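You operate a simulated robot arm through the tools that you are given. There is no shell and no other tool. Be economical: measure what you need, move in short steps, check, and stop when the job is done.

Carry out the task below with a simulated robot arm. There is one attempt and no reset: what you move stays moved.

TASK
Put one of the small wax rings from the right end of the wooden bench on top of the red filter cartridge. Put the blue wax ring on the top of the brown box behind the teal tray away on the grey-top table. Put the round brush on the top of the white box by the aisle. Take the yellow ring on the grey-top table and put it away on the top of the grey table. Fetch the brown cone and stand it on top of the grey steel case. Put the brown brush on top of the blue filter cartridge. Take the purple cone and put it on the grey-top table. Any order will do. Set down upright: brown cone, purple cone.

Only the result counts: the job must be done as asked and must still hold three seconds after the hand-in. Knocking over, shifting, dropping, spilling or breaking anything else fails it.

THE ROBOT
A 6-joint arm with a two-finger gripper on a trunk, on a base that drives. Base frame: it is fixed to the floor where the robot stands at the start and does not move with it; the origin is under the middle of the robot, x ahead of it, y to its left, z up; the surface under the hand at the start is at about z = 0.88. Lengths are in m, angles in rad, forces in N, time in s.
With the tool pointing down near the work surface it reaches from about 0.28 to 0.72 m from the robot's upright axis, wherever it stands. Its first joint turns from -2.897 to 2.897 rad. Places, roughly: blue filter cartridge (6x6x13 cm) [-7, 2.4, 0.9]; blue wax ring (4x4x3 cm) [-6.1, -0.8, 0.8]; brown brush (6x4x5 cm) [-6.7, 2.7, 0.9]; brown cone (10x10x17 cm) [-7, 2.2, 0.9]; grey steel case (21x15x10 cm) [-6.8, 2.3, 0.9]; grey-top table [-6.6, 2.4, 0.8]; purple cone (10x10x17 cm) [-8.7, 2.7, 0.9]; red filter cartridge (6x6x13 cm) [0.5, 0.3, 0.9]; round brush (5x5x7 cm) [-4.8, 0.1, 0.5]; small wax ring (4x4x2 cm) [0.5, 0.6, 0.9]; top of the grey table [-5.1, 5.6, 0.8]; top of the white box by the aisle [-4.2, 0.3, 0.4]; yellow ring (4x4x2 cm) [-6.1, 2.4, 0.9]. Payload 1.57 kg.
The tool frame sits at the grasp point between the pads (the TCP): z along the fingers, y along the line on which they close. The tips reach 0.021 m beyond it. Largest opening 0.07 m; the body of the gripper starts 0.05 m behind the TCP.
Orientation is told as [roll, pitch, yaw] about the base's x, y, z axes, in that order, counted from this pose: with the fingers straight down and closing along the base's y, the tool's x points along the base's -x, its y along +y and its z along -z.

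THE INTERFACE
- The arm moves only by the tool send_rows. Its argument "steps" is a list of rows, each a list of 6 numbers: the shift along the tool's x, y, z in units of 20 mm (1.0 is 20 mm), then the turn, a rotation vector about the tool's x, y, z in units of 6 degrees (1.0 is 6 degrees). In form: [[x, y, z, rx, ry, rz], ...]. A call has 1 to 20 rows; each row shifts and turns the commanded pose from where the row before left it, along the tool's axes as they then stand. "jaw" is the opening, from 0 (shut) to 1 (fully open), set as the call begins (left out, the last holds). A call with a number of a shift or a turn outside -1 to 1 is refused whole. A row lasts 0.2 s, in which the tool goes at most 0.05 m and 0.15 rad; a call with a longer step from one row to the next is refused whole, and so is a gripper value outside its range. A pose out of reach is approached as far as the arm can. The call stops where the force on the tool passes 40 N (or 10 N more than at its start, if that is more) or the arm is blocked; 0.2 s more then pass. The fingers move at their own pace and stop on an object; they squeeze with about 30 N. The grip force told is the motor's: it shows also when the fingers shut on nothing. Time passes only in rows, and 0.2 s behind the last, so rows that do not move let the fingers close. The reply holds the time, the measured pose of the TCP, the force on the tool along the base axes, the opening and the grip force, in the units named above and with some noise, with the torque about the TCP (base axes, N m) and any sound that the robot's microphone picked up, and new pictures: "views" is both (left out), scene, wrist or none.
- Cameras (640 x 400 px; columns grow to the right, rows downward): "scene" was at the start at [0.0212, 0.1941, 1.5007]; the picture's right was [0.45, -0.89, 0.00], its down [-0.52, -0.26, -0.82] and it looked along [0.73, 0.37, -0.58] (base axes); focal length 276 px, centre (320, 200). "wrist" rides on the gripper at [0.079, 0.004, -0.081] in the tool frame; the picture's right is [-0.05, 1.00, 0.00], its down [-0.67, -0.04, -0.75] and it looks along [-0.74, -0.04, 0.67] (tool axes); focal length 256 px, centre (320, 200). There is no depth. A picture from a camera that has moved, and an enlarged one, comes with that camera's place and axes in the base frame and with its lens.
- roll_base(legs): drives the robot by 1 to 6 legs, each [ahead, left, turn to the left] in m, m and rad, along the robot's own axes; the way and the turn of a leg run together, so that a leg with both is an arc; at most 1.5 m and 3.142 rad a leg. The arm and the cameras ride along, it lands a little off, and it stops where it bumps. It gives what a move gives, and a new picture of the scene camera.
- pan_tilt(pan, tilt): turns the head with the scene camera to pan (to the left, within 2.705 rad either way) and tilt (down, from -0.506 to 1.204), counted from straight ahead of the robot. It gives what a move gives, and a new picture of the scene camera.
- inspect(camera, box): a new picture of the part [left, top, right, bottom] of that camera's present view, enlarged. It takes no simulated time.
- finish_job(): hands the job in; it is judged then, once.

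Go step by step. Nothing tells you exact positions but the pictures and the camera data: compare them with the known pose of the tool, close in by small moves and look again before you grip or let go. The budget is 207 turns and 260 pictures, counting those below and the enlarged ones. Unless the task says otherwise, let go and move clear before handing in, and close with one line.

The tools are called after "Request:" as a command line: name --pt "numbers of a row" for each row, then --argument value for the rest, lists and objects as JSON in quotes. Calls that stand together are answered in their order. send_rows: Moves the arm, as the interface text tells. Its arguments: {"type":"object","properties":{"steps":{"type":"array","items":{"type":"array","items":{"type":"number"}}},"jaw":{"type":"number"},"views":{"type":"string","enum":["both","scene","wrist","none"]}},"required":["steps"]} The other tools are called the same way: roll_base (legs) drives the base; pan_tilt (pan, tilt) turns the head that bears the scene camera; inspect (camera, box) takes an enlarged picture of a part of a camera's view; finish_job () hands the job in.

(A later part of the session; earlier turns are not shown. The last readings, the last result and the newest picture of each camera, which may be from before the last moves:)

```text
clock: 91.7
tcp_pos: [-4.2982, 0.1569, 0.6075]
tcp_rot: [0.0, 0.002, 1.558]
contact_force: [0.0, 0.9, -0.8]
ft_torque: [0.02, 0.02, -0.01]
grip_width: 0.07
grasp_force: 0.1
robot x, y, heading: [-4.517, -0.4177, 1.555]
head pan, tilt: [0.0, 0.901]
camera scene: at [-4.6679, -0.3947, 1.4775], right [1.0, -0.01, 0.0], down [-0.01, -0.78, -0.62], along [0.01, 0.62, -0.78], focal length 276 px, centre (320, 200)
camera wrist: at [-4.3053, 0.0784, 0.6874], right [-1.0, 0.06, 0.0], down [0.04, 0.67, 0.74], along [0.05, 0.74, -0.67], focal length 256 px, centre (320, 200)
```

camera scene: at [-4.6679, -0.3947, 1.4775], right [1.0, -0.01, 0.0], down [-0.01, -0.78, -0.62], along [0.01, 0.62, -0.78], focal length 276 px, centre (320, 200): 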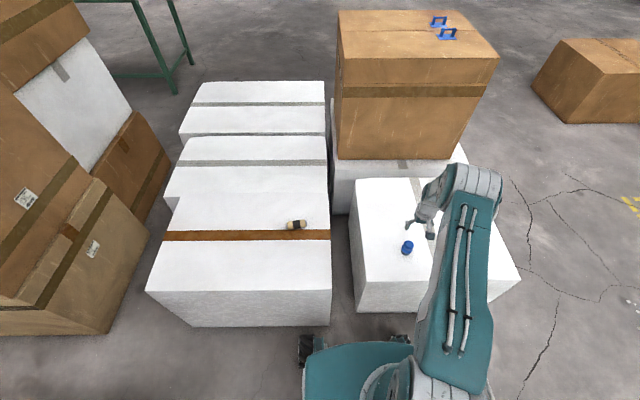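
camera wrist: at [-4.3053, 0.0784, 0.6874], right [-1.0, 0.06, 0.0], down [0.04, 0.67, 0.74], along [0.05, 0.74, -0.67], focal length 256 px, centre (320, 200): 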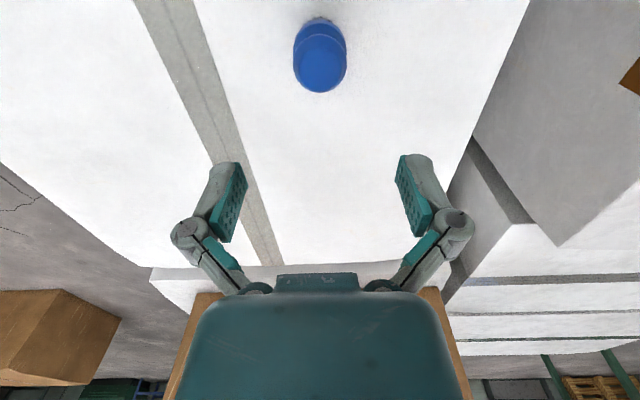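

The brush stands on the white box. I raise and tuck the arm, then look left toward the brown boxes that hold the blue wax ring.

Request:
send_rows --pt "0 0 -1 0 0 0" --pt "0 0 -1 0 0 0" --pt "0 0 -1 0 0 0" --pt "0 0 -1 0 0 0" --pt "0 0 -1 0 0 0" --pt "0 0 -1 0 0 0" --pt "0 0 -1 0 0 0" --pt "0 0 -1 0 0 0" --pt "0 0 -1 0 0 0" --pt "0 0 -1 0 0 0" --pt "0 0 -1 0 0 0" --pt "0 0 -1 0 0 0" --pt "0 0 -1 0 0 0" --pt "0 0 -1 0 0 0" --pt "0 0 -1 0 0 0" --pt "0 0 -1 0 0 0" --pt "0 0 -1 0 0 0" --pt "0 0 -1 0 0 0" --pt "0 0 -1 0 0 0" --pt "0 0 -1 0 0 0" --views "none"

Request:
send_rows --pt "1 1 -1 0 0 0" --pt "1 1 -1 0 0 0" --pt "1 1 -1 0 0 0" --pt "1 1 -1 0 0 0" --pt "1 1 -1 0 0 0" --pt "1 1 -1 0 0 0" --pt "1 1 -1 0 0 0" --pt "1 1 -1 0 0 0" --pt "1 1 -1 0 0 0" --pt "1 1 -1 0 0 0" --pt "0 0 -1 0 0 0" --pt "0 0 -1 0 0 0" --pt "0 0 -1 0 0 0" --pt "0 0 -1 0 0 0" --pt "0 0 -1 0 0 0" --views "none"

Request:
pan_tilt --pan 1.7 --tilt 0.4

```text
clock: 95.9
tcp_pos: [-4.2993, 0.1578, 1.0078]
tcp_rot: [0.001, 0.002, 1.558]
contact_force: [-0.3, -0.1, -0.7]
ft_torque: [-0.03, 0.0, -0.04]
grip_width: 0.0702
grasp_force: 0.1
robot x, y, heading: [-4.515, -0.4131, 1.56]
head pan, tilt: [0.0, 0.901]
```

```text
clock: 99.1
tcp_pos: [-4.5011, -0.039, 1.3085]
tcp_rot: [0.001, 0.001, 1.559]
contact_force: [1.1, 0.2, 0.2]
ft_torque: [0.01, -0.03, 0.02]
grip_width: 0.0702
grasp_force: 0.0
robot x, y, heading: [-4.519, -0.4122, 1.56]
head pan, tilt: [0.0, 0.901]
```

```text
clock: 100.9
tcp_pos: [-4.501, -0.0386, 1.3077]
tcp_rot: [0.001, 0.001, 1.558]
contact_force: [-0.5, 0.6, 0.3]
ft_torque: [-0.02, 0.03, 0.01]
grip_width: 0.0701
grasp_force: 0.0
robot x, y, heading: [-4.5164, -0.4134, 1.564]
head pan, tilt: [1.7, 0.4]
camera scene: at [-4.7621, -0.4826, 1.5204], right [-0.12, 0.99, 0.0], down [0.39, 0.04, -0.92], along [-0.91, -0.11, -0.39], focal length 276 px, centre (320, 200)
```

scene: 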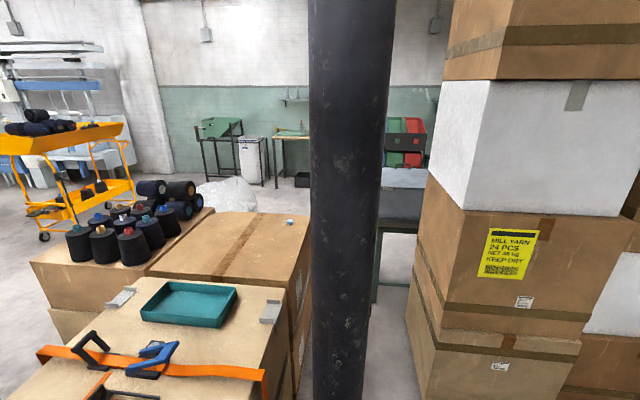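

The blue ring is at about (-6.11, -0.82) on the rear brown box, and the column and carton stacks block direct access. I look further around to find a route.

Request:
pan_tilt --pan 2.5 --tilt 0.35

```text
clock: 102.0
tcp_pos: [-4.501, -0.0386, 1.3075]
tcp_rot: [0.004, -0.001, 1.559]
contact_force: [-1.0, -0.4, 0.2]
ft_torque: [0.03, -0.04, 0.01]
grip_width: 0.07
grasp_force: 0.1
robot x, y, heading: [-4.5133, -0.4127, 1.56]
head pan, tilt: [2.499, 0.351]
camera scene: at [-4.7267, -0.5456, 1.525], right [-0.79, 0.61, 0.0], down [0.21, 0.27, -0.94], along [-0.57, -0.75, -0.34], focal length 276 px, centre (320, 200)
```

scene: 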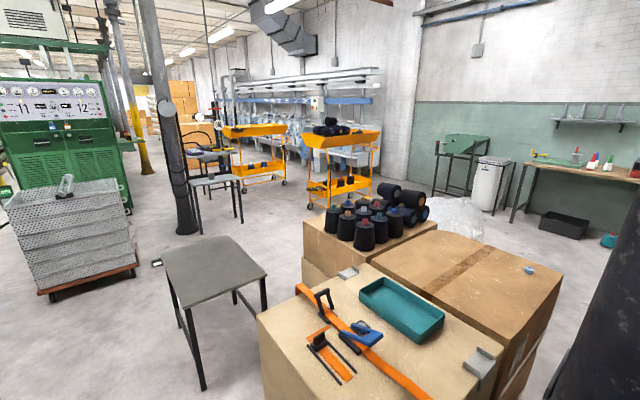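

There is a route: back out, then go between the small grey table (y > -2.53) and the mesh bin (y < -3.37). From there I reverse along y ≈ -2.95 to x ≈ -6.7 and come up behind the box. First I turn to heading 0 and strafe.

Request:
roll_base --legs '[[-0.35, -0.25, 0], [0, 0, -1.56], [0, -1.4, 0], [0, -0.78, 0]]'

Request:
pan_tilt --pan -2.65 --tilt 0.6

Request:
pan_tilt --pan 2.65 --tilt 0.5

```text
clock: 118.7
tcp_pos: [-3.887, -2.938, 1.3087]
tcp_rot: [0.0, 0.001, 0.006]
contact_force: [-0.8, -0.3, 0.9]
ft_torque: [0.0, 0.0, 0.04]
grip_width: 0.07
grasp_force: 0.0
robot x, y, heading: [-4.2602, -2.9347, 0.01]
head pan, tilt: [2.499, 0.351]
stopped in leg 4: the robot was blocked; the commanded pose is now the measured one
camera scene: at [-4.3952, -2.7224, 1.5247], right [0.59, 0.8, 0.0], down [0.28, -0.21, -0.94], along [-0.76, 0.56, -0.34], focal length 276 px, centre (320, 200)
```

scene: 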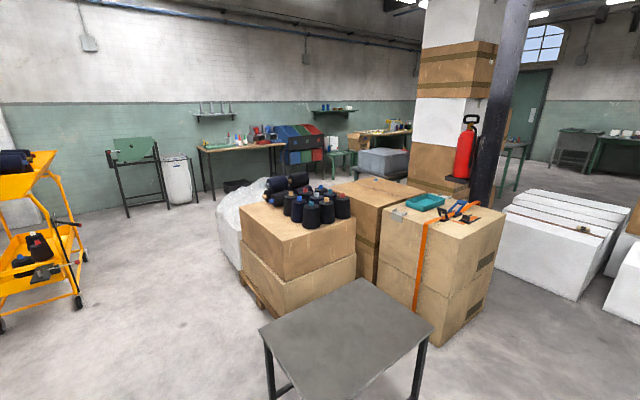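

```text
clock: 122.7
tcp_pos: [-3.8854, -2.94, 1.3085]
tcp_rot: [0.001, 0.001, 0.007]
contact_force: [-0.9, 0.1, 0.1]
ft_torque: [0.01, -0.02, 0.02]
grip_width: 0.07
grasp_force: 0.1
robot x, y, heading: [-4.2606, -2.9329, 0.005]
head pan, tilt: [-2.649, 0.6]
camera scene: at [-4.3979, -2.8223, 1.5023], right [-0.48, 0.88, 0.0], down [0.5, 0.27, -0.83], along [-0.72, -0.4, -0.56], focal length 276 px, centre (320, 200)
```

scene: 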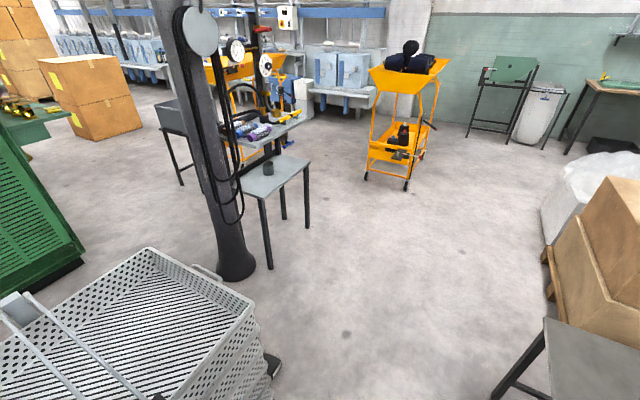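

```text
clock: 126.8
tcp_pos: [-3.8862, -2.9393, 1.3087]
tcp_rot: [0.0, 0.0, 0.007]
contact_force: [0.4, 0.2, 0.0]
ft_torque: [-0.04, -0.01, -0.02]
grip_width: 0.0698
grasp_force: 0.1
robot x, y, heading: [-4.2636, -2.9321, 0.004]
head pan, tilt: [2.649, 0.499]
camera scene: at [-4.4008, -2.7375, 1.5113], right [0.47, 0.88, 0.0], down [0.42, -0.22, -0.88], along [-0.78, 0.41, -0.48], focal length 276 px, centre (320, 200)
```

scene: 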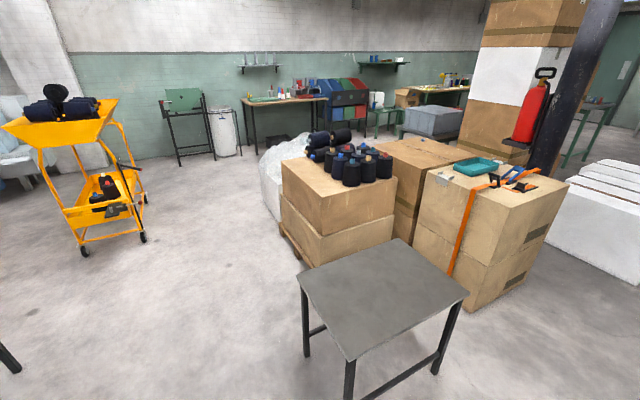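

The base touched something right at the end, so I move off it. The bag sits behind the cone carton (x -7.1..-6.3, y -2.05..-1.2), so I'll reverse past it to x ≈ -7.6.

Request:
roll_base --legs '[[0, 0.09, 0], [-1.3, 0, 0], [0, 0.22, 0], [-1.5, 0, 0], [-0.54, 0, 0]]'

Request:
pan_tilt --pan 1.3 --tilt 0.5

Request:
pan_tilt --pan 0.4 --tilt 0.5

```text
clock: 145.1
tcp_pos: [-7.2357, -2.6789, 1.3095]
tcp_rot: [-0.001, -0.001, 0.03]
contact_force: [-0.2, 0.4, -0.4]
ft_torque: [-0.01, -0.02, -0.02]
grip_width: 0.07
grasp_force: 0.1
robot x, y, heading: [-7.6111, -2.6797, 0.031]
head pan, tilt: [2.649, 0.499]
camera scene: at [-7.7538, -2.4872, 1.5113], right [0.45, 0.89, 0.0], down [0.43, -0.21, -0.88], along [-0.79, 0.39, -0.48], focal length 276 px, centre (320, 200)
```

scene: 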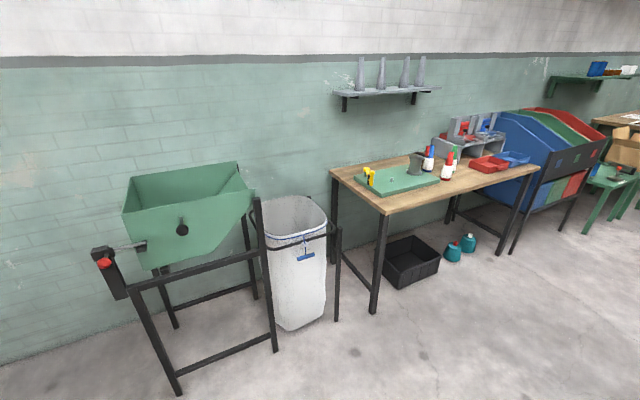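

```text
clock: 146.6
tcp_pos: [-7.2363, -2.6776, 1.3084]
tcp_rot: [0.0, 0.0, 0.029]
contact_force: [-1.0, 0.8, 0.6]
ft_torque: [-0.03, 0.01, -0.01]
grip_width: 0.0701
grasp_force: 0.0
robot x, y, heading: [-7.609, -2.6777, 0.031]
head pan, tilt: [1.3, 0.499]
camera scene: at [-7.6506, -2.4396, 1.5112], right [0.97, -0.24, 0.0], down [-0.12, -0.47, -0.88], along [0.21, 0.85, -0.48], focal length 276 px, centre (320, 200)
```

scene: 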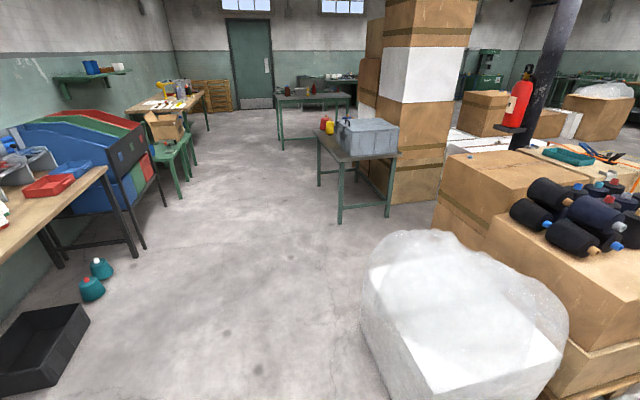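

```text
clock: 147.8
tcp_pos: [-7.2359, -2.6777, 1.3079]
tcp_rot: [0.0, 0.002, 0.03]
contact_force: [-0.1, -0.5, 0.4]
ft_torque: [-0.02, 0.02, 0.01]
grip_width: 0.0703
grasp_force: 0.1
robot x, y, heading: [-7.6096, -2.6781, 0.025]
head pan, tilt: [0.4, 0.499]
camera scene: at [-7.5896, -2.4901, 1.5112], right [0.42, -0.91, 0.0], down [-0.44, -0.2, -0.88], along [0.8, 0.36, -0.48], focal length 276 px, centre (320, 200)
```

scene: 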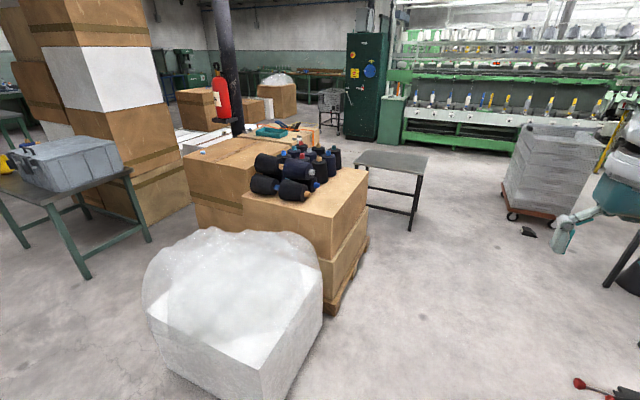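

The aisle along x ≈ -7.6 is clear up to the tables. I straighten and strafe to y ≈ -0.75, so I can enter between the wrapped box and the small desk.

Request:
roll_base --legs '[[0, 0, -0.028], [0, 1.4, 0], [0, 0.53, 0]]'

Request:
pan_tilt --pan 0.0 --tilt 0.6

```text
clock: 157.8
tcp_pos: [-7.234, -0.7788, 1.3065]
tcp_rot: [0.003, 0.001, -0.001]
contact_force: [0.0, 0.6, 0.7]
ft_torque: [-0.02, 0.0, 0.03]
grip_width: 0.07
grasp_force: 0.0
robot x, y, heading: [-7.6056, -0.7665, -0.002]
head pan, tilt: [0.4, 0.499]
camera scene: at [-7.5814, -0.5802, 1.5116], right [0.39, -0.92, 0.0], down [-0.44, -0.18, -0.88], along [0.81, 0.34, -0.48], focal length 276 px, centre (320, 200)
```

scene: 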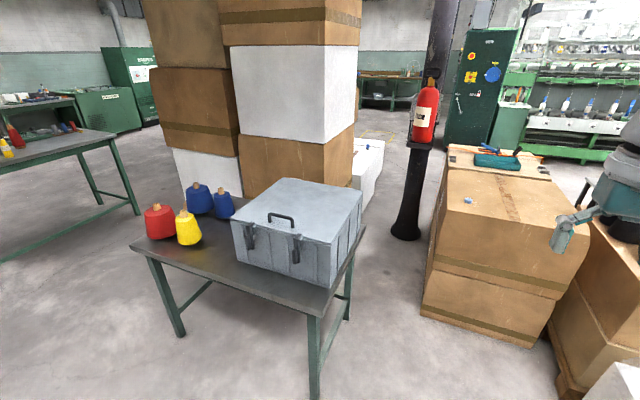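

```text
clock: 158.6
tcp_pos: [-7.2338, -0.777, 1.3082]
tcp_rot: [0.001, -0.002, -0.003]
contact_force: [-0.6, -0.4, 0.5]
ft_torque: [-0.02, -0.01, 0.02]
grip_width: 0.0699
grasp_force: 0.0
robot x, y, heading: [-7.6088, -0.7644, 0.001]
head pan, tilt: [0.0, 0.6]
camera scene: at [-7.577, -0.6132, 1.5022], right [0.0, -1.0, 0.0], down [-0.57, 0.0, -0.82], along [0.82, 0.0, -0.57], focal length 276 px, centre (320, 200)
```

scene: 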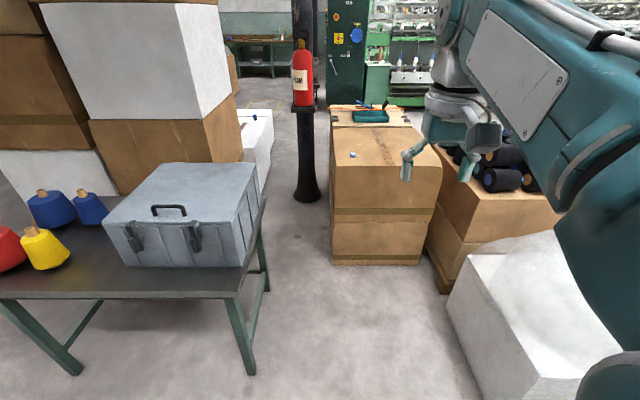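

The gap is clear and the ring is at about (-6.107, -0.81). I drive in until the ring is 0.6 m ahead.

Request:
roll_base --legs '[[0.9, -0.035, 0]]'

Request:
inspect --camera "wrist" --box '[0, 0, 640, 400]'

```text
clock: 163.4
tcp_pos: [-6.335, -0.8163, 1.3085]
tcp_rot: [0.001, -0.001, -0.006]
contact_force: [-0.5, -1.1, -0.8]
ft_torque: [0.02, -0.04, 0.01]
grip_width: 0.0701
grasp_force: 0.0
robot x, y, heading: [-6.7073, -0.8096, -0.01]
head pan, tilt: [0.0, 0.6]
camera scene: at [-6.6786, -0.6518, 1.5021], right [-0.01, -1.0, 0.0], down [-0.57, 0.0, -0.82], along [0.82, 0.0, -0.57], focal length 276 px, centre (320, 200)
```

scene: 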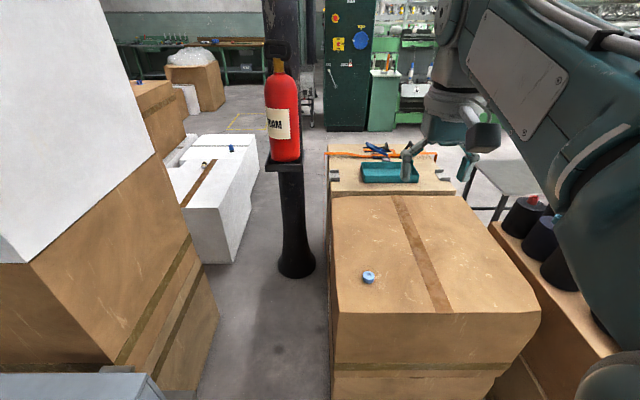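

```text
1.00 times, centred on (320, 200) of wrist (not enlarged: the box is as wide or as high as the picture)
camera zoom: at [-6.4161, -0.8116, 1.3886], right [0.06, 1.0, 0.0], down [0.67, -0.04, 0.74], along [0.74, -0.04, -0.67], focal length 256 px, centre (320, 200)
```

zoom: 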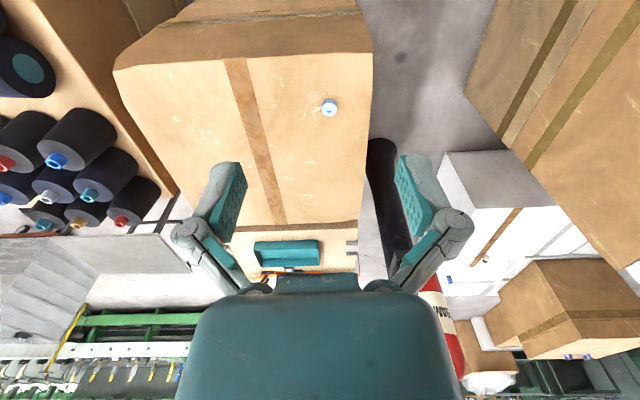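

The ring is at about (-6.102, -0.805). I move over it and down to z ≈ 0.93.

Request:
send_rows --pt "-1 0.5 0 0 0 0" --pt "-1 0 0.5 0 0 0" --pt "-1 0 1 0 0 0" --pt "-1 0 1 0 0 0" --pt "-1 0 1 0 0 0" --pt "-1 0 1 0 0 0" --pt "-1 0 1 0 0 0" --pt "-1 0 1 0 0 0" --pt "-1 0 1 0 0 0" --pt "-1 0 1 0 0 0" --pt "-1 0 1 0 0 0" --pt "-0.65 0 1 0 0 0" --pt "0 0 1 0 0 0" --pt "0 0 1 0 0 0" --pt "0 0 1 0 0 0" --pt "0 0 1 0 0 0" --pt "0 0 1 0 0 0" --pt "0 0 1 0 0 0" --pt "0 0 1 0 0 0" --pt "0 0 1 0 0 0" --views "none"

Request:
send_rows --pt "0 0 0.5 0 0 0" --pt "0 0 0 0 0 0" --views "wrist"

```text
clock: 167.6
tcp_pos: [-6.1012, -0.8058, 0.9381]
tcp_rot: [-0.001, 0.001, -0.006]
contact_force: [-0.2, -0.6, -0.1]
ft_torque: [-0.01, -0.03, 0.02]
grip_width: 0.0697
grasp_force: 0.0
robot x, y, heading: [-6.7112, -0.808, -0.004]
head pan, tilt: [0.0, 0.6]
```

```text
clock: 168.2
tcp_pos: [-6.1022, -0.8072, 0.9273]
tcp_rot: [0.0, 0.002, -0.005]
contact_force: [-0.6, 0.8, -0.2]
ft_torque: [-0.02, 0.03, -0.01]
grip_width: 0.0701
grasp_force: 0.1
robot x, y, heading: [-6.7124, -0.8091, -0.003]
head pan, tilt: [0.0, 0.6]
camera wrist: at [-6.1827, -0.8031, 1.0087], right [0.06, 1.0, 0.0], down [0.67, -0.04, 0.74], along [0.74, -0.04, -0.67], focal length 256 px, centre (320, 200)
```

wrist: 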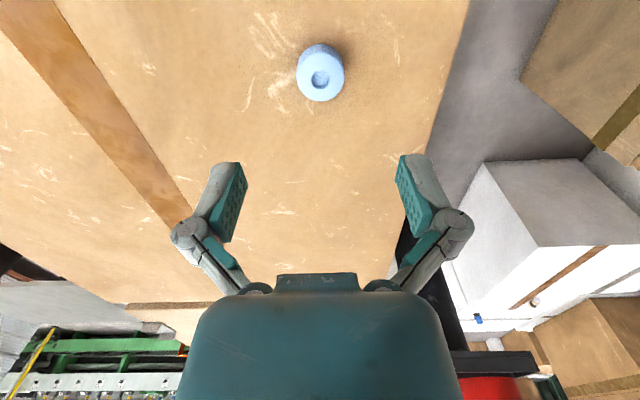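

Centred. I lower around the ring and check.

Request:
send_rows --pt "-0.1 0 1 0 0 0" --pt "0 0 1 0 0 0" --pt "0 0 1 0 0 0" --pt "0 0 1 0 0 0" --pt "0 0 1 0 0 0" --pt "0 0 0.4 0 0 0" --pt "0 0 0 0 0 0" --views "both"

Request:
inspect --camera "scene" --box '[320, 220, 420, 290]'

```text
clock: 169.8
tcp_pos: [-6.1009, -0.8086, 0.8198]
tcp_rot: [-0.001, 0.0, -0.005]
contact_force: [1.1, 0.2, -0.1]
ft_torque: [-0.01, 0.0, 0.02]
grip_width: 0.0699
grasp_force: 0.2
robot x, y, heading: [-6.7095, -0.8066, -0.004]
head pan, tilt: [0.0, 0.6]
camera scene: at [-6.6771, -0.6517, 1.5021], right [-0.01, -1.0, 0.0], down [-0.57, 0.0, -0.82], along [0.82, -0.01, -0.57], focal length 276 px, centre (320, 200)
camera wrist: at [-6.1806, -0.8031, 0.9005], right [0.06, 1.0, 0.0], down [0.67, -0.04, 0.74], along [0.74, -0.04, -0.67], focal length 256 px, centre (320, 200)
```

scene: 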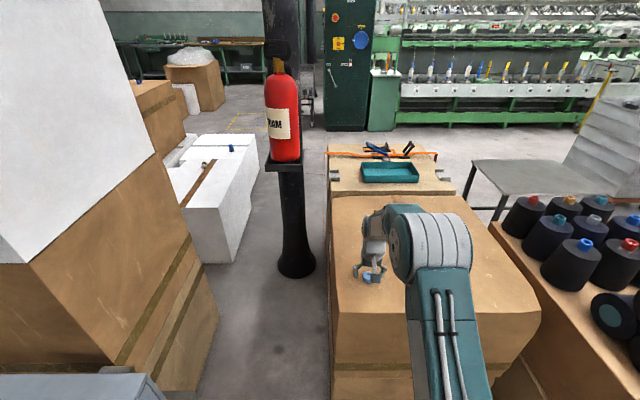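
wrist: 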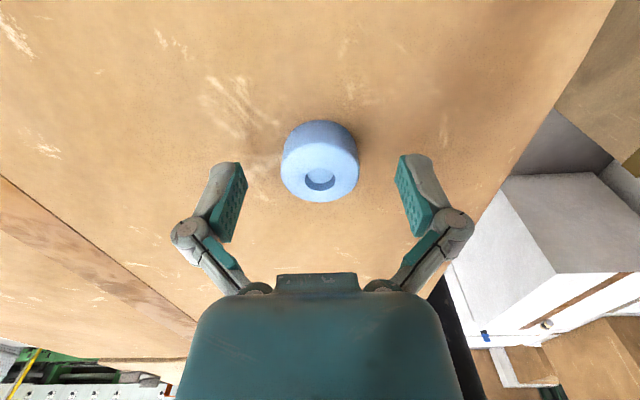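

```text
5.71 times, centred on (370, 255) of scene
camera zoom: at [-6.6771, -0.6517, 1.5021], right [-0.01, -1.0, 0.0], down [-0.57, 0.0, -0.82], along [0.82, -0.01, -0.57], focal length 1574 px, centre (34, -114)
```

zoom: 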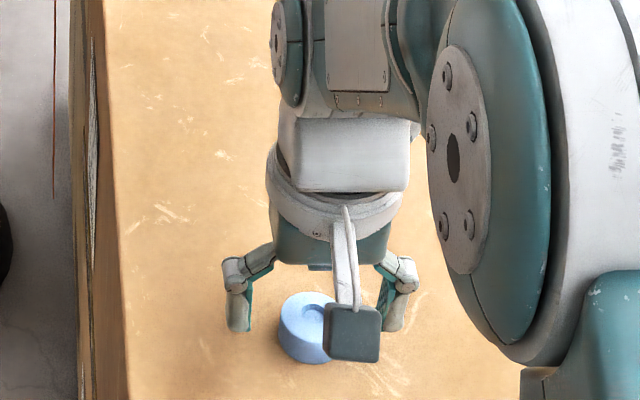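

The ring top is at z ≈ 0.81. I go a touch lower and close.

Request:
send_rows --pt "0 0 0.35 0 0 0" --pt "0 0 0.2 0 0 0" --pt "0 0 0 0 0 0" --views "none"

Request:
send_rows --pt "0 0 0 0 0 0" --pt "0 0 0 0 0 0" --pt "0 0 0 0 0 0" --jaw 0 --views "wrist"

```text
clock: 170.6
tcp_pos: [-6.1011, -0.8081, 0.8098]
tcp_rot: [-0.001, 0.003, -0.005]
contact_force: [-0.5, -0.7, -0.6]
ft_torque: [0.0, -0.02, 0.01]
grip_width: 0.0703
grasp_force: 0.0
robot x, y, heading: [-6.7089, -0.8047, -0.01]
head pan, tilt: [0.0, 0.6]
```

```text
clock: 171.0
tcp_pos: [-6.0979, -0.808, 0.8184]
tcp_rot: [0.001, -0.011, -0.006]
contact_force: [-5.4, 1.2, 21.0]
ft_torque: [0.12, 0.28, 0.02]
grip_width: 0.034
grasp_force: 32.2
robot x, y, heading: [-6.7085, -0.802, -0.004]
head pan, tilt: [0.0, 0.6]
stopped in row 2: the force on the tool passed its limit at 46 N (the readings are from after the stop); the commanded pose is now the measured one
camera wrist: at [-6.1788, -0.8024, 0.8965], right [0.06, 1.0, 0.0], down [0.66, -0.04, 0.75], along [0.75, -0.04, -0.66], focal length 256 px, centre (320, 200)
```

wrist: 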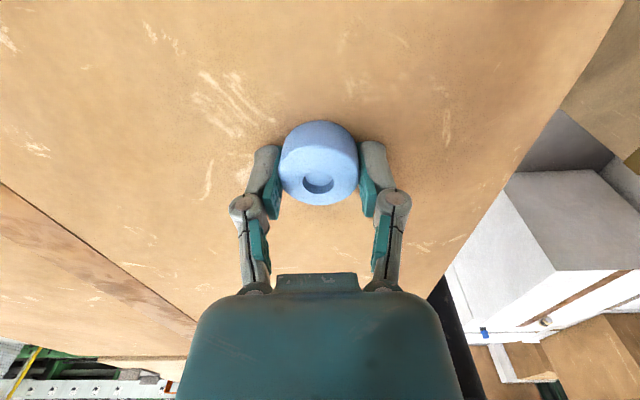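

The fingers reach lower as they close and pressed on the box, but the ring is held at 34 mm. I lift and check.

Request:
send_rows --pt "0 0 -0.5 0 0 0" --pt "0 0 -1 0 0 0" --pt "0 0 -1 0 0 0" --pt "0 0 -1 0 0 0" --pt "0 0 -1 0 0 0" --pt "0 0 -1 0 0 0" --pt "0 0 -1 0 0 0" --pt "0 0 -1 0 0 0" --pt "0 0 -1 0 0 0" --pt "0 0 -1 0 0 0" --pt "1 0 -1 0 0 0" --pt "1 0 -1 0 0 0" --pt "1 0 -1 0 0 0" --pt "1 0 -1 0 0 0" --pt "1 0 -1 0 0 0" --pt "1 0 -1 0 0 0" --pt "1 0 -1 0 0 0" --pt "1 0 -1 0 0 0" --pt "1 0 -1 0 0 0" --pt "1 0 -1 0 0 0" --jaw 0 --views "none"

Request:
send_rows --pt "1 0 -1 0 0 0" --pt "1 0 -1 0 0 0" --pt "0 0 -1 0 0 0" --pt "0 0 -1 0 0 0" --pt "0 0 -1 0 0 0" --views "wrist"

```text
clock: 175.2
tcp_pos: [-6.3011, -0.8055, 1.2048]
tcp_rot: [0.002, -0.008, -0.004]
contact_force: [0.3, 0.3, 0.3]
ft_torque: [0.02, 0.02, 0.01]
grip_width: 0.0339
grasp_force: 30.1
robot x, y, heading: [-6.7102, -0.8064, -0.008]
head pan, tilt: [0.0, 0.6]
```

```text
clock: 176.4
tcp_pos: [-6.3417, -0.8051, 1.3031]
tcp_rot: [0.0, -0.008, -0.006]
contact_force: [-0.4, -1.1, -0.8]
ft_torque: [0.02, 0.03, -0.03]
grip_width: 0.0342
grasp_force: 29.5
robot x, y, heading: [-6.7112, -0.8039, -0.009]
head pan, tilt: [0.0, 0.6]
camera wrist: at [-6.4232, -0.8013, 1.3828], right [0.06, 1.0, 0.0], down [0.66, -0.04, 0.75], along [0.75, -0.04, -0.66], focal length 256 px, centre (320, 200)
```

wrist: 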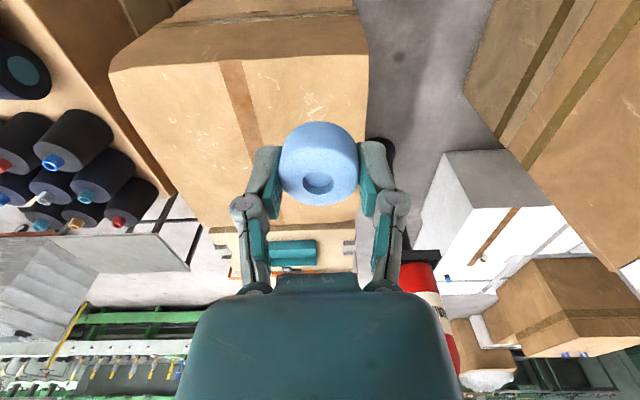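

The ring is held. I back out of the gap, strafe up the aisle to y ≈ 1.2 and look at the grey-top table.

Request:
roll_base --legs '[[-0.93, 0, 0.008], [0, 1.4, 0], [0, 0.6, 0]]'

Request:
pan_tilt --pan 0.75 --tilt 0.5

Request:
pan_tilt --pan 2.0 --tilt 0.45

```text
clock: 190.8
tcp_pos: [-7.2921, 1.1933, 1.3028]
tcp_rot: [0.002, -0.006, 0.01]
contact_force: [0.0, -0.2, -0.9]
ft_torque: [0.02, 0.01, -0.02]
grip_width: 0.0343
grasp_force: 30.2
robot x, y, heading: [-7.6606, 1.1945, 0.009]
head pan, tilt: [0.0, 0.6]
camera scene: at [-7.6318, 1.3408, 1.5025], right [0.01, -1.0, 0.0], down [-0.57, -0.01, -0.82], along [0.82, 0.01, -0.57], focal length 276 px, centre (320, 200)
```

scene: 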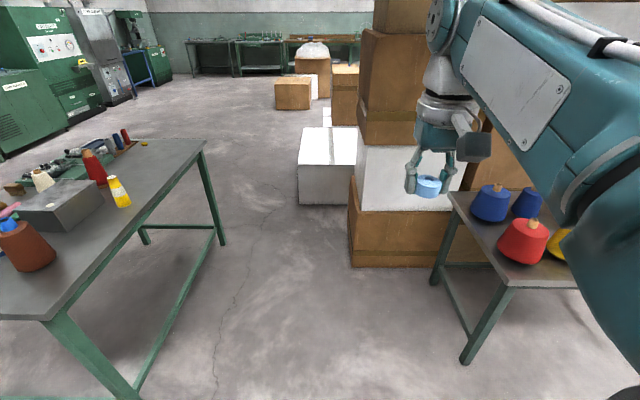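

```text
clock: 191.9
tcp_pos: [-7.2927, 1.198, 1.3041]
tcp_rot: [-0.001, -0.007, 0.011]
contact_force: [-1.1, -1.3, -0.2]
ft_torque: [0.0, -0.01, 0.03]
grip_width: 0.0339
grasp_force: 30.0
robot x, y, heading: [-7.6635, 1.1905, 0.018]
head pan, tilt: [0.75, 0.499]
camera scene: at [-7.6545, 1.4073, 1.5111], right [0.69, -0.72, 0.0], down [-0.35, -0.33, -0.88], along [0.63, 0.61, -0.48], focal length 276 px, centre (320, 200)
```

scene: 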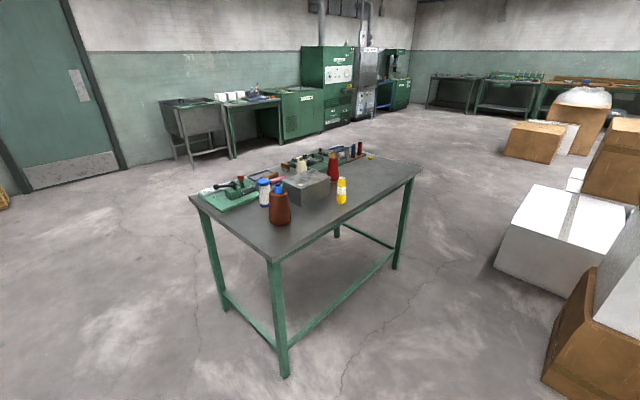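

```text
clock: 193.3
tcp_pos: [-7.2941, 1.1976, 1.3025]
tcp_rot: [0.0, -0.007, 0.012]
contact_force: [-0.9, -0.4, 0.3]
ft_torque: [-0.02, 0.01, -0.02]
grip_width: 0.0336
grasp_force: 29.9
robot x, y, heading: [-7.6591, 1.193, 0.011]
head pan, tilt: [2.0, 0.45]
camera scene: at [-7.7595, 1.4267, 1.5157], right [0.9, 0.43, 0.0], down [0.19, -0.39, -0.9], along [-0.38, 0.81, -0.44], focal length 276 px, centre (320, 200)
```

scene: 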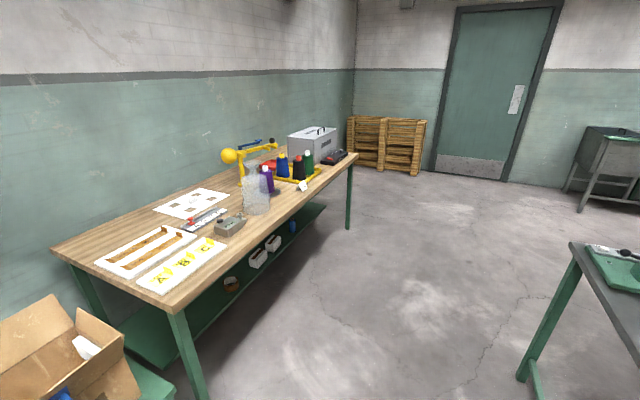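

The grey-top table spans x -7.22..-5.95, y 2.07..2.78, and its front right area is free. I drive to its front and face it.

Request:
roll_base --legs '[[1.1, 0, 0], [0, 0, 1.56], [0.38, 0, 0]]'

Request:
pan_tilt --pan 0.1 --tilt 0.7

```text
clock: 200.1
tcp_pos: [-6.2663, 1.2151, 1.3033]
tcp_rot: [0.026, -0.012, 0.124]
contact_force: [-0.5, 0.4, -0.4]
ft_torque: [0.0, -0.04, 0.01]
grip_width: 0.0337
grasp_force: 29.6
robot x, y, heading: [-6.6373, 1.1984, 0.127]
head pan, tilt: [2.0, 0.45]
stopped in leg 2: the robot was blocked; the commanded pose is now the measured one
camera scene: at [-6.7627, 1.4317, 1.515], right [0.85, 0.53, 0.0], down [0.23, -0.38, -0.9], along [-0.48, 0.76, -0.44], focal length 276 px, centre (320, 200)
```

scene: 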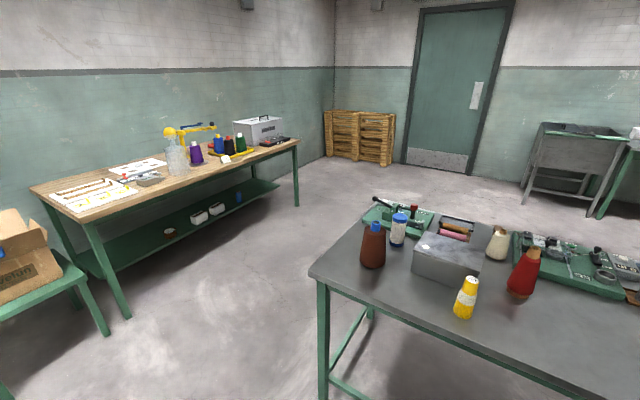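

```text
clock: 201.9
tcp_pos: [-6.2653, 1.2171, 1.304]
tcp_rot: [0.023, -0.012, 0.129]
contact_force: [1.5, -0.2, -0.4]
ft_torque: [-0.02, 0.03, -0.03]
grip_width: 0.0338
grasp_force: 30.0
robot x, y, heading: [-6.6347, 1.1996, 0.132]
head pan, tilt: [0.099, 0.7]
camera scene: at [-6.6303, 1.3745, 1.4936], right [0.23, -0.97, 0.01], down [-0.63, -0.15, -0.76], along [0.75, 0.17, -0.64], focal length 276 px, centre (320, 200)
```

scene: 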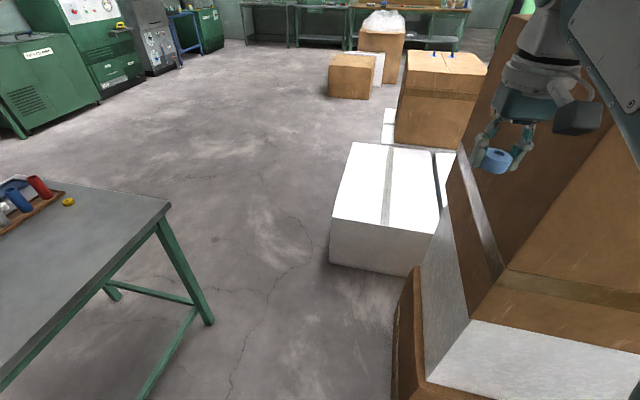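

The base bumped the carton stack while turning. I back straight off into the open aisle, then turn there.

Request:
roll_base --legs '[[-0.15, 0.05, 0]]'

Request:
pan_tilt --pan -0.5 --tilt 0.8

```text
clock: 203.3
tcp_pos: [-6.4185, 1.2491, 1.3038]
tcp_rot: [0.025, -0.008, 0.13]
contact_force: [-0.1, -0.3, -0.4]
ft_torque: [-0.03, 0.0, -0.02]
grip_width: 0.0337
grasp_force: 29.7
robot x, y, heading: [-6.7884, 1.232, 0.131]
head pan, tilt: [0.099, 0.7]
camera scene: at [-6.7819, 1.3942, 1.4935], right [0.23, -0.97, 0.0], down [-0.63, -0.15, -0.76], along [0.74, 0.17, -0.64], focal length 276 px, centre (320, 200)
```

scene: 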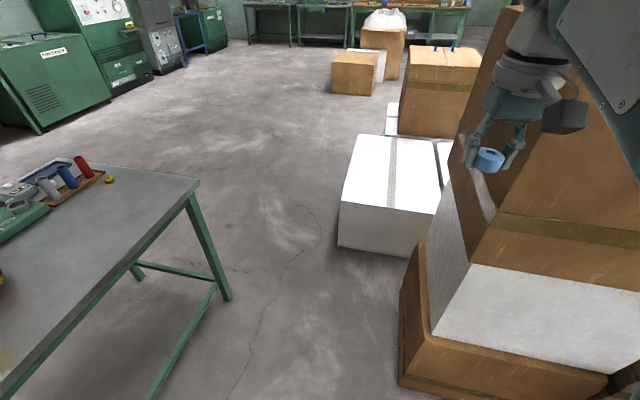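

```text
clock: 204.3
tcp_pos: [-6.4179, 1.2497, 1.302]
tcp_rot: [0.023, -0.008, 0.129]
contact_force: [-0.2, 0.5, 0.7]
ft_torque: [-0.01, -0.01, 0.01]
grip_width: 0.0339
grasp_force: 29.9
robot x, y, heading: [-6.7855, 1.2366, 0.13]
head pan, tilt: [-0.499, 0.799]
camera scene: at [-6.7897, 1.3476, 1.4852], right [-0.36, -0.93, 0.0], down [-0.67, 0.26, -0.7], along [0.65, -0.25, -0.72], focal length 276 px, centre (320, 200)
```

scene: 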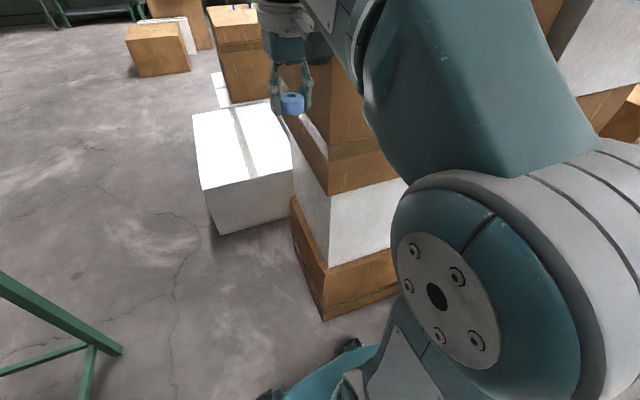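

The stack corner is still where it was, so nothing shifted. I back further, turn in the open, then approach the table front.

Request:
roll_base --legs '[[-0.3, 0, 0], [0, 0, 1.43], [0.4, -0.2, 0]]'

Request:
pan_tilt --pan -0.1 --tilt 0.7

```text
clock: 212.2
tcp_pos: [-6.8507, 1.9578, 1.3026]
tcp_rot: [0.023, -0.009, 1.558]
contact_force: [0.1, 0.6, 0.3]
ft_torque: [-0.03, 0.04, 0.0]
grip_width: 0.0335
grasp_force: 29.4
robot x, y, heading: [-6.8804, 1.5911, 1.564]
head pan, tilt: [-0.499, 0.799]
camera scene: at [-6.9992, 1.6019, 1.4852], right [0.87, -0.49, 0.0], down [-0.35, -0.63, -0.7], along [0.34, 0.61, -0.72], focal length 276 px, centre (320, 200)
```

scene: 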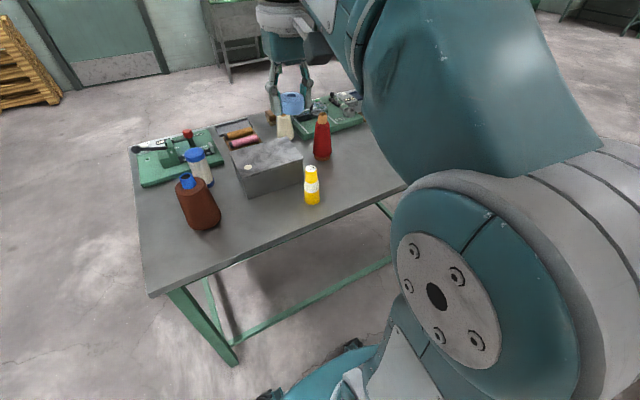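

```text
clock: 213.1
tcp_pos: [-6.8487, 1.9571, 1.3023]
tcp_rot: [0.024, -0.01, 1.56]
contact_force: [0.0, -0.3, 0.6]
ft_torque: [-0.02, 0.01, -0.03]
grip_width: 0.0339
grasp_force: 29.9
robot x, y, heading: [-6.8852, 1.5879, 1.56]
head pan, tilt: [-0.099, 0.7]
camera scene: at [-7.0276, 1.6159, 1.4935], right [0.99, -0.11, 0.0], down [-0.07, -0.64, -0.76], along [0.09, 0.76, -0.64], focal length 276 px, centre (320, 200)
```

scene: 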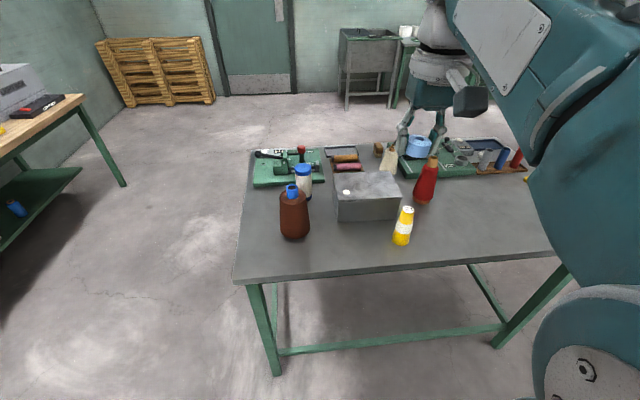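

I take close views of the table top before placing anything.

Request:
inspect --camera "scene" --box '[230, 135, 470, 285]'

Request:
inspect --camera "wrist" --box '[0, 0, 640, 400]'

```text
2.67 times, centred on (350, 210) of scene
camera zoom: at [-7.0276, 1.6159, 1.4935], right [0.99, -0.11, 0.0], down [-0.07, -0.64, -0.76], along [0.09, 0.76, -0.64], focal length 735 px, centre (240, 173)
```

zoom: 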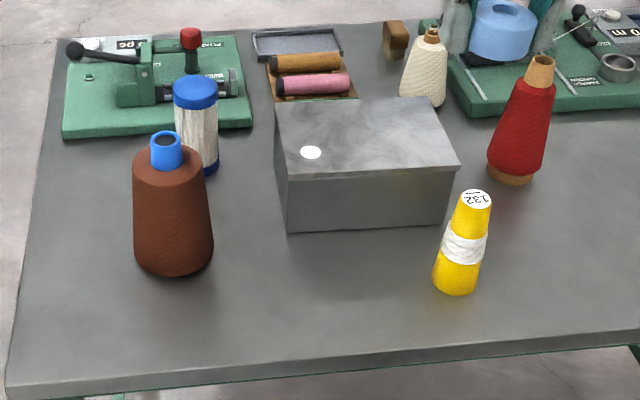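

```text
1.00 times, centred on (320, 200) of wrist (not enlarged: the box is as wide or as high as the picture)
camera zoom: at [-6.8531, 1.8771, 1.3817], right [-1.0, 0.07, 0.02], down [0.06, 0.66, 0.75], along [0.03, 0.75, -0.66], focal length 256 px, centre (320, 200)
```

zoom: 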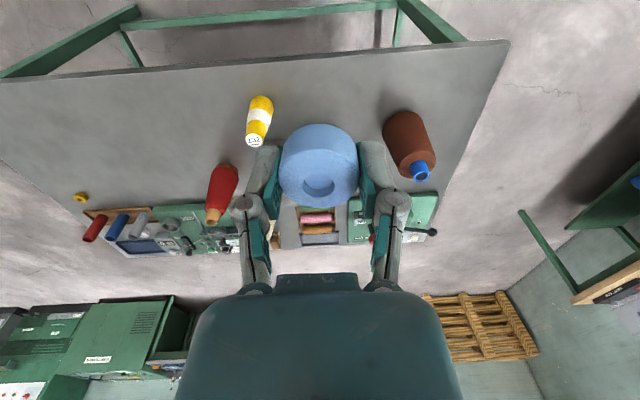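

The brown cone is at about (-7.03, 2.25), and the brown brush at about (-6.64, 2.68) on the far side. The table top is at z ≈ 0.816. I carry the blue ring to a free spot near (-6.55, 2.15).

Request:
send_rows --pt "-0.65 -1 0 -0.1 0.23 0" --pt "-0.65 -1 0 0 0 0" --pt "-0.65 -1 0 0 0 0" --pt "-0.65 -1 0 0 0 0" --pt "-0.65 -1 0 0 0 0" --pt "-0.65 -1 0 0 0 0" --pt "-0.65 -1 0 0 0 0" --pt "-0.65 -1 0 0 0 0" --pt "-0.65 -1 0 0 0 0" --pt "-0.65 -1 0 0 0 0" --pt "-0.65 -1 1 0 0 0" --pt "-0.65 -1 1 0 0 0" --pt "-0.65 -1 1 0 0 0" --pt "-0.65 -1 1 0 0 0" --pt "-0.65 -1 1 0 0 0" --pt "0 0 1 0 0 0" --pt "0 0 1 0 0 0" --pt "0 0 1 0 0 0" --pt "0 0 1 0 0 0" --pt "0 0 1 0 0 0" --views "both"

```text
clock: 217.3
tcp_pos: [-6.5585, 2.1333, 1.078]
tcp_rot: [0.038, 0.014, 1.56]
contact_force: [-0.4, -0.2, 0.1]
ft_torque: [0.03, 0.02, 0.0]
grip_width: 0.0338
grasp_force: 30.1
out of reach, approached as far as the arm can: row 10, 15
robot x, y, heading: [-6.8841, 1.5925, 1.561]
head pan, tilt: [-0.099, 0.7]
camera scene: at [-7.0255, 1.617, 1.4937], right [0.99, -0.11, 0.0], down [-0.07, -0.64, -0.76], along [0.08, 0.76, -0.65], focal length 276 px, centre (320, 200)
camera wrist: at [-6.5623, 2.0563, 1.1594], right [-1.0, 0.07, 0.04], down [0.07, 0.68, 0.73], along [0.02, 0.73, -0.68], focal length 256 px, centre (320, 200)
```

scene: 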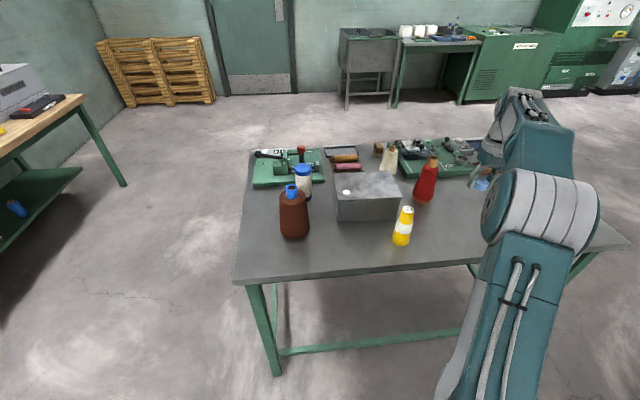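
wrist: 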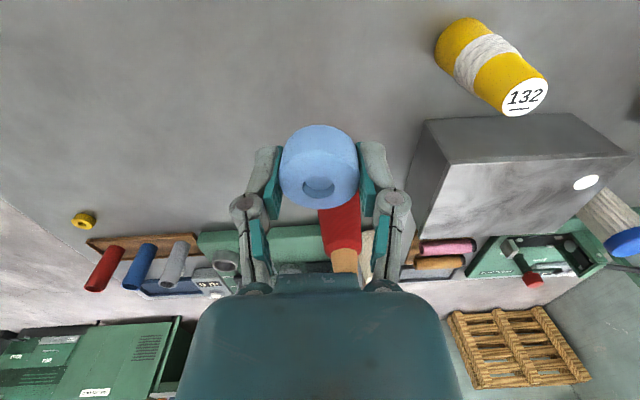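

The position is free. I level the tool and lower it.

Request:
send_rows --pt "0 0 1 0.36 -0.13 0" --pt "0 0 1 0 0 0" --pt "0 0 1 0 0 0" --pt "0 0 1 0 0 0" --pt "0 0 1 0 0 0" --pt "0 0 1 0 0 0" --pt "0 0 1 0 0 0" --pt "0 0 1 0 0 0" --pt "0 0 1 0 0 0" --pt "0 0 0.9 0 0 0" --pt "0 0 0 0 0 0" --views "wrist"

Request:
send_rows --pt "0 0 0.3 0 0 0" --pt "0 0 0.2 0 0 0" --pt "0 0 0 0 0 0" --views "none"

```text
clock: 219.7
tcp_pos: [-6.5607, 2.1358, 0.8803]
tcp_rot: [-0.002, 0.003, 1.558]
contact_force: [0.9, -0.4, 0.0]
ft_torque: [0.01, 0.0, 0.03]
grip_width: 0.0335
grasp_force: 30.0
robot x, y, heading: [-6.8835, 1.5893, 1.562]
head pan, tilt: [-0.099, 0.7]
camera wrist: at [-6.5657, 2.0558, 0.9615], right [-1.0, 0.06, 0.0], down [0.04, 0.67, 0.74], along [0.05, 0.74, -0.67], focal length 256 px, centre (320, 200)
```

wrist: 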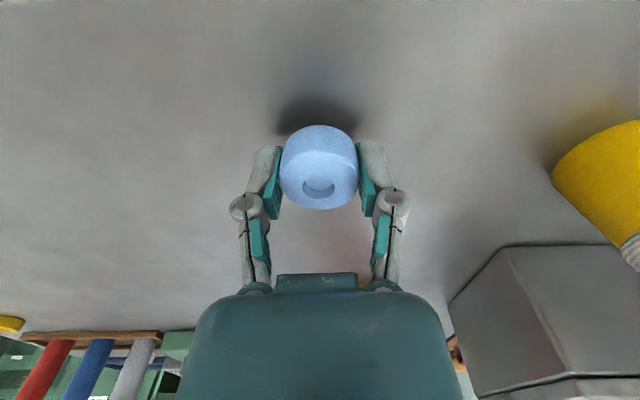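

```text
clock: 220.5
tcp_pos: [-6.5581, 2.1346, 0.8725]
tcp_rot: [-0.002, 0.001, 1.556]
contact_force: [0.7, 0.0, -0.8]
ft_torque: [0.0, 0.03, -0.03]
grip_width: 0.0336
grasp_force: 30.0
robot x, y, heading: [-6.8805, 1.5916, 1.564]
head pan, tilt: [-0.099, 0.7]
```

Request:
send_rows --pt "0 0 0.3 0 0 0" --pt "0 0 0.2 0 0 0" --pt "0 0 0 0 0 0" --views "none"

Request:
send_rows --pt "0 0 0.15 0 0 0" --pt "0 0 0.15 0 0 0" --pt "0 0 0 0 0 0" --views "none"

Request:
send_rows --pt "0 0 0.15 0 0 0" --pt "0 0 0 0 0 0" --views "none"

```text
clock: 221.0
tcp_pos: [-6.5584, 2.1359, 0.8696]
tcp_rot: [-0.008, -0.005, 1.559]
contact_force: [-4.4, -5.7, 13.0]
ft_torque: [-0.18, 0.42, 0.13]
grip_width: 0.0337
grasp_force: 29.7
robot x, y, heading: [-6.8831, 1.5893, 1.559]
head pan, tilt: [-0.099, 0.7]
stopped in row 2: the force on the tool passed its limit at 44 N (the readings are from after the stop); the commanded pose is now the measured one
```

```text
clock: 221.6
tcp_pos: [-6.5582, 2.1363, 0.87]
tcp_rot: [-0.01, -0.01, 1.561]
contact_force: [-5.4, -6.7, 14.4]
ft_torque: [-0.2, 0.45, 0.13]
grip_width: 0.0336
grasp_force: 29.9
robot x, y, heading: [-6.8809, 1.5915, 1.561]
head pan, tilt: [-0.099, 0.7]
stopped in row 2: the force on the tool passed its limit at 44 N (the readings are from after the stop); the commanded pose is now the measured one
```

```text
clock: 222.2
tcp_pos: [-6.5582, 2.1362, 0.8689]
tcp_rot: [-0.013, -0.014, 1.56]
contact_force: [-6.1, -6.3, 13.7]
ft_torque: [-0.2, 0.46, 0.1]
grip_width: 0.0336
grasp_force: 29.8
robot x, y, heading: [-6.8811, 1.5909, 1.56]
head pan, tilt: [-0.099, 0.7]
stopped in row 2: the force on the tool passed its limit at 41 N (the readings are from after the stop); the commanded pose is now the measured one
```

The ring touches the table at TCP z 0.87, so the surface is at about 0.836. I release and rise.

Request:
send_rows --pt "0 0 -0.05 0 0 0" --pt "0 0 0 0 0 0" --views "none"

Request:
send_rows --pt "0 0 0 0 0 0" --pt "0 0 0 0 0 0" --pt "0 0 -0.5 0 0 0" --pt "0 0 -1 0 0 0" --pt "0 0 -1 0 0 0" --pt "0 0 -1 0 0 0" --pt "0 0 -1 0 0 0" --pt "0 0 -1 0 0 0" --pt "0 0 -1 0 0 0" --pt "0 0 -1 0 0 0" --pt "0 0 -1 0 0 0" --pt "0 0 -1 0 0 0" --pt "0 0 -1 0 0 0" --jaw 1 --views "wrist"

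```text
clock: 222.8
tcp_pos: [-6.5557, 2.1384, 0.8694]
tcp_rot: [-0.014, -0.013, 1.557]
contact_force: [-4.4, -6.0, 15.8]
ft_torque: [-0.24, 0.48, 0.1]
grip_width: 0.0338
grasp_force: 29.9
robot x, y, heading: [-6.8826, 1.5913, 1.556]
head pan, tilt: [-0.099, 0.7]
```

```text
clock: 225.6
tcp_pos: [-6.5572, 2.1329, 1.0799]
tcp_rot: [-0.013, -0.012, 1.558]
contact_force: [-0.6, -0.1, 0.3]
ft_torque: [0.02, -0.02, 0.01]
grip_width: 0.0699
grasp_force: 0.0
robot x, y, heading: [-6.8847, 1.5917, 1.559]
head pan, tilt: [-0.099, 0.7]
camera wrist: at [-6.5657, 2.0539, 1.1577], right [-1.0, 0.07, -0.01], down [0.03, 0.66, 0.75], along [0.06, 0.75, -0.66], focal length 256 px, centre (320, 200)
```

wrist: 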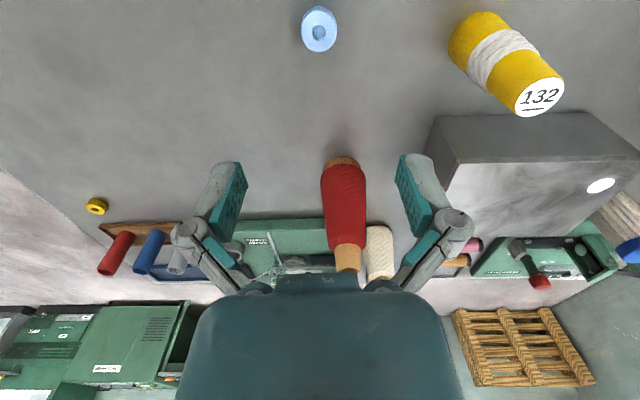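

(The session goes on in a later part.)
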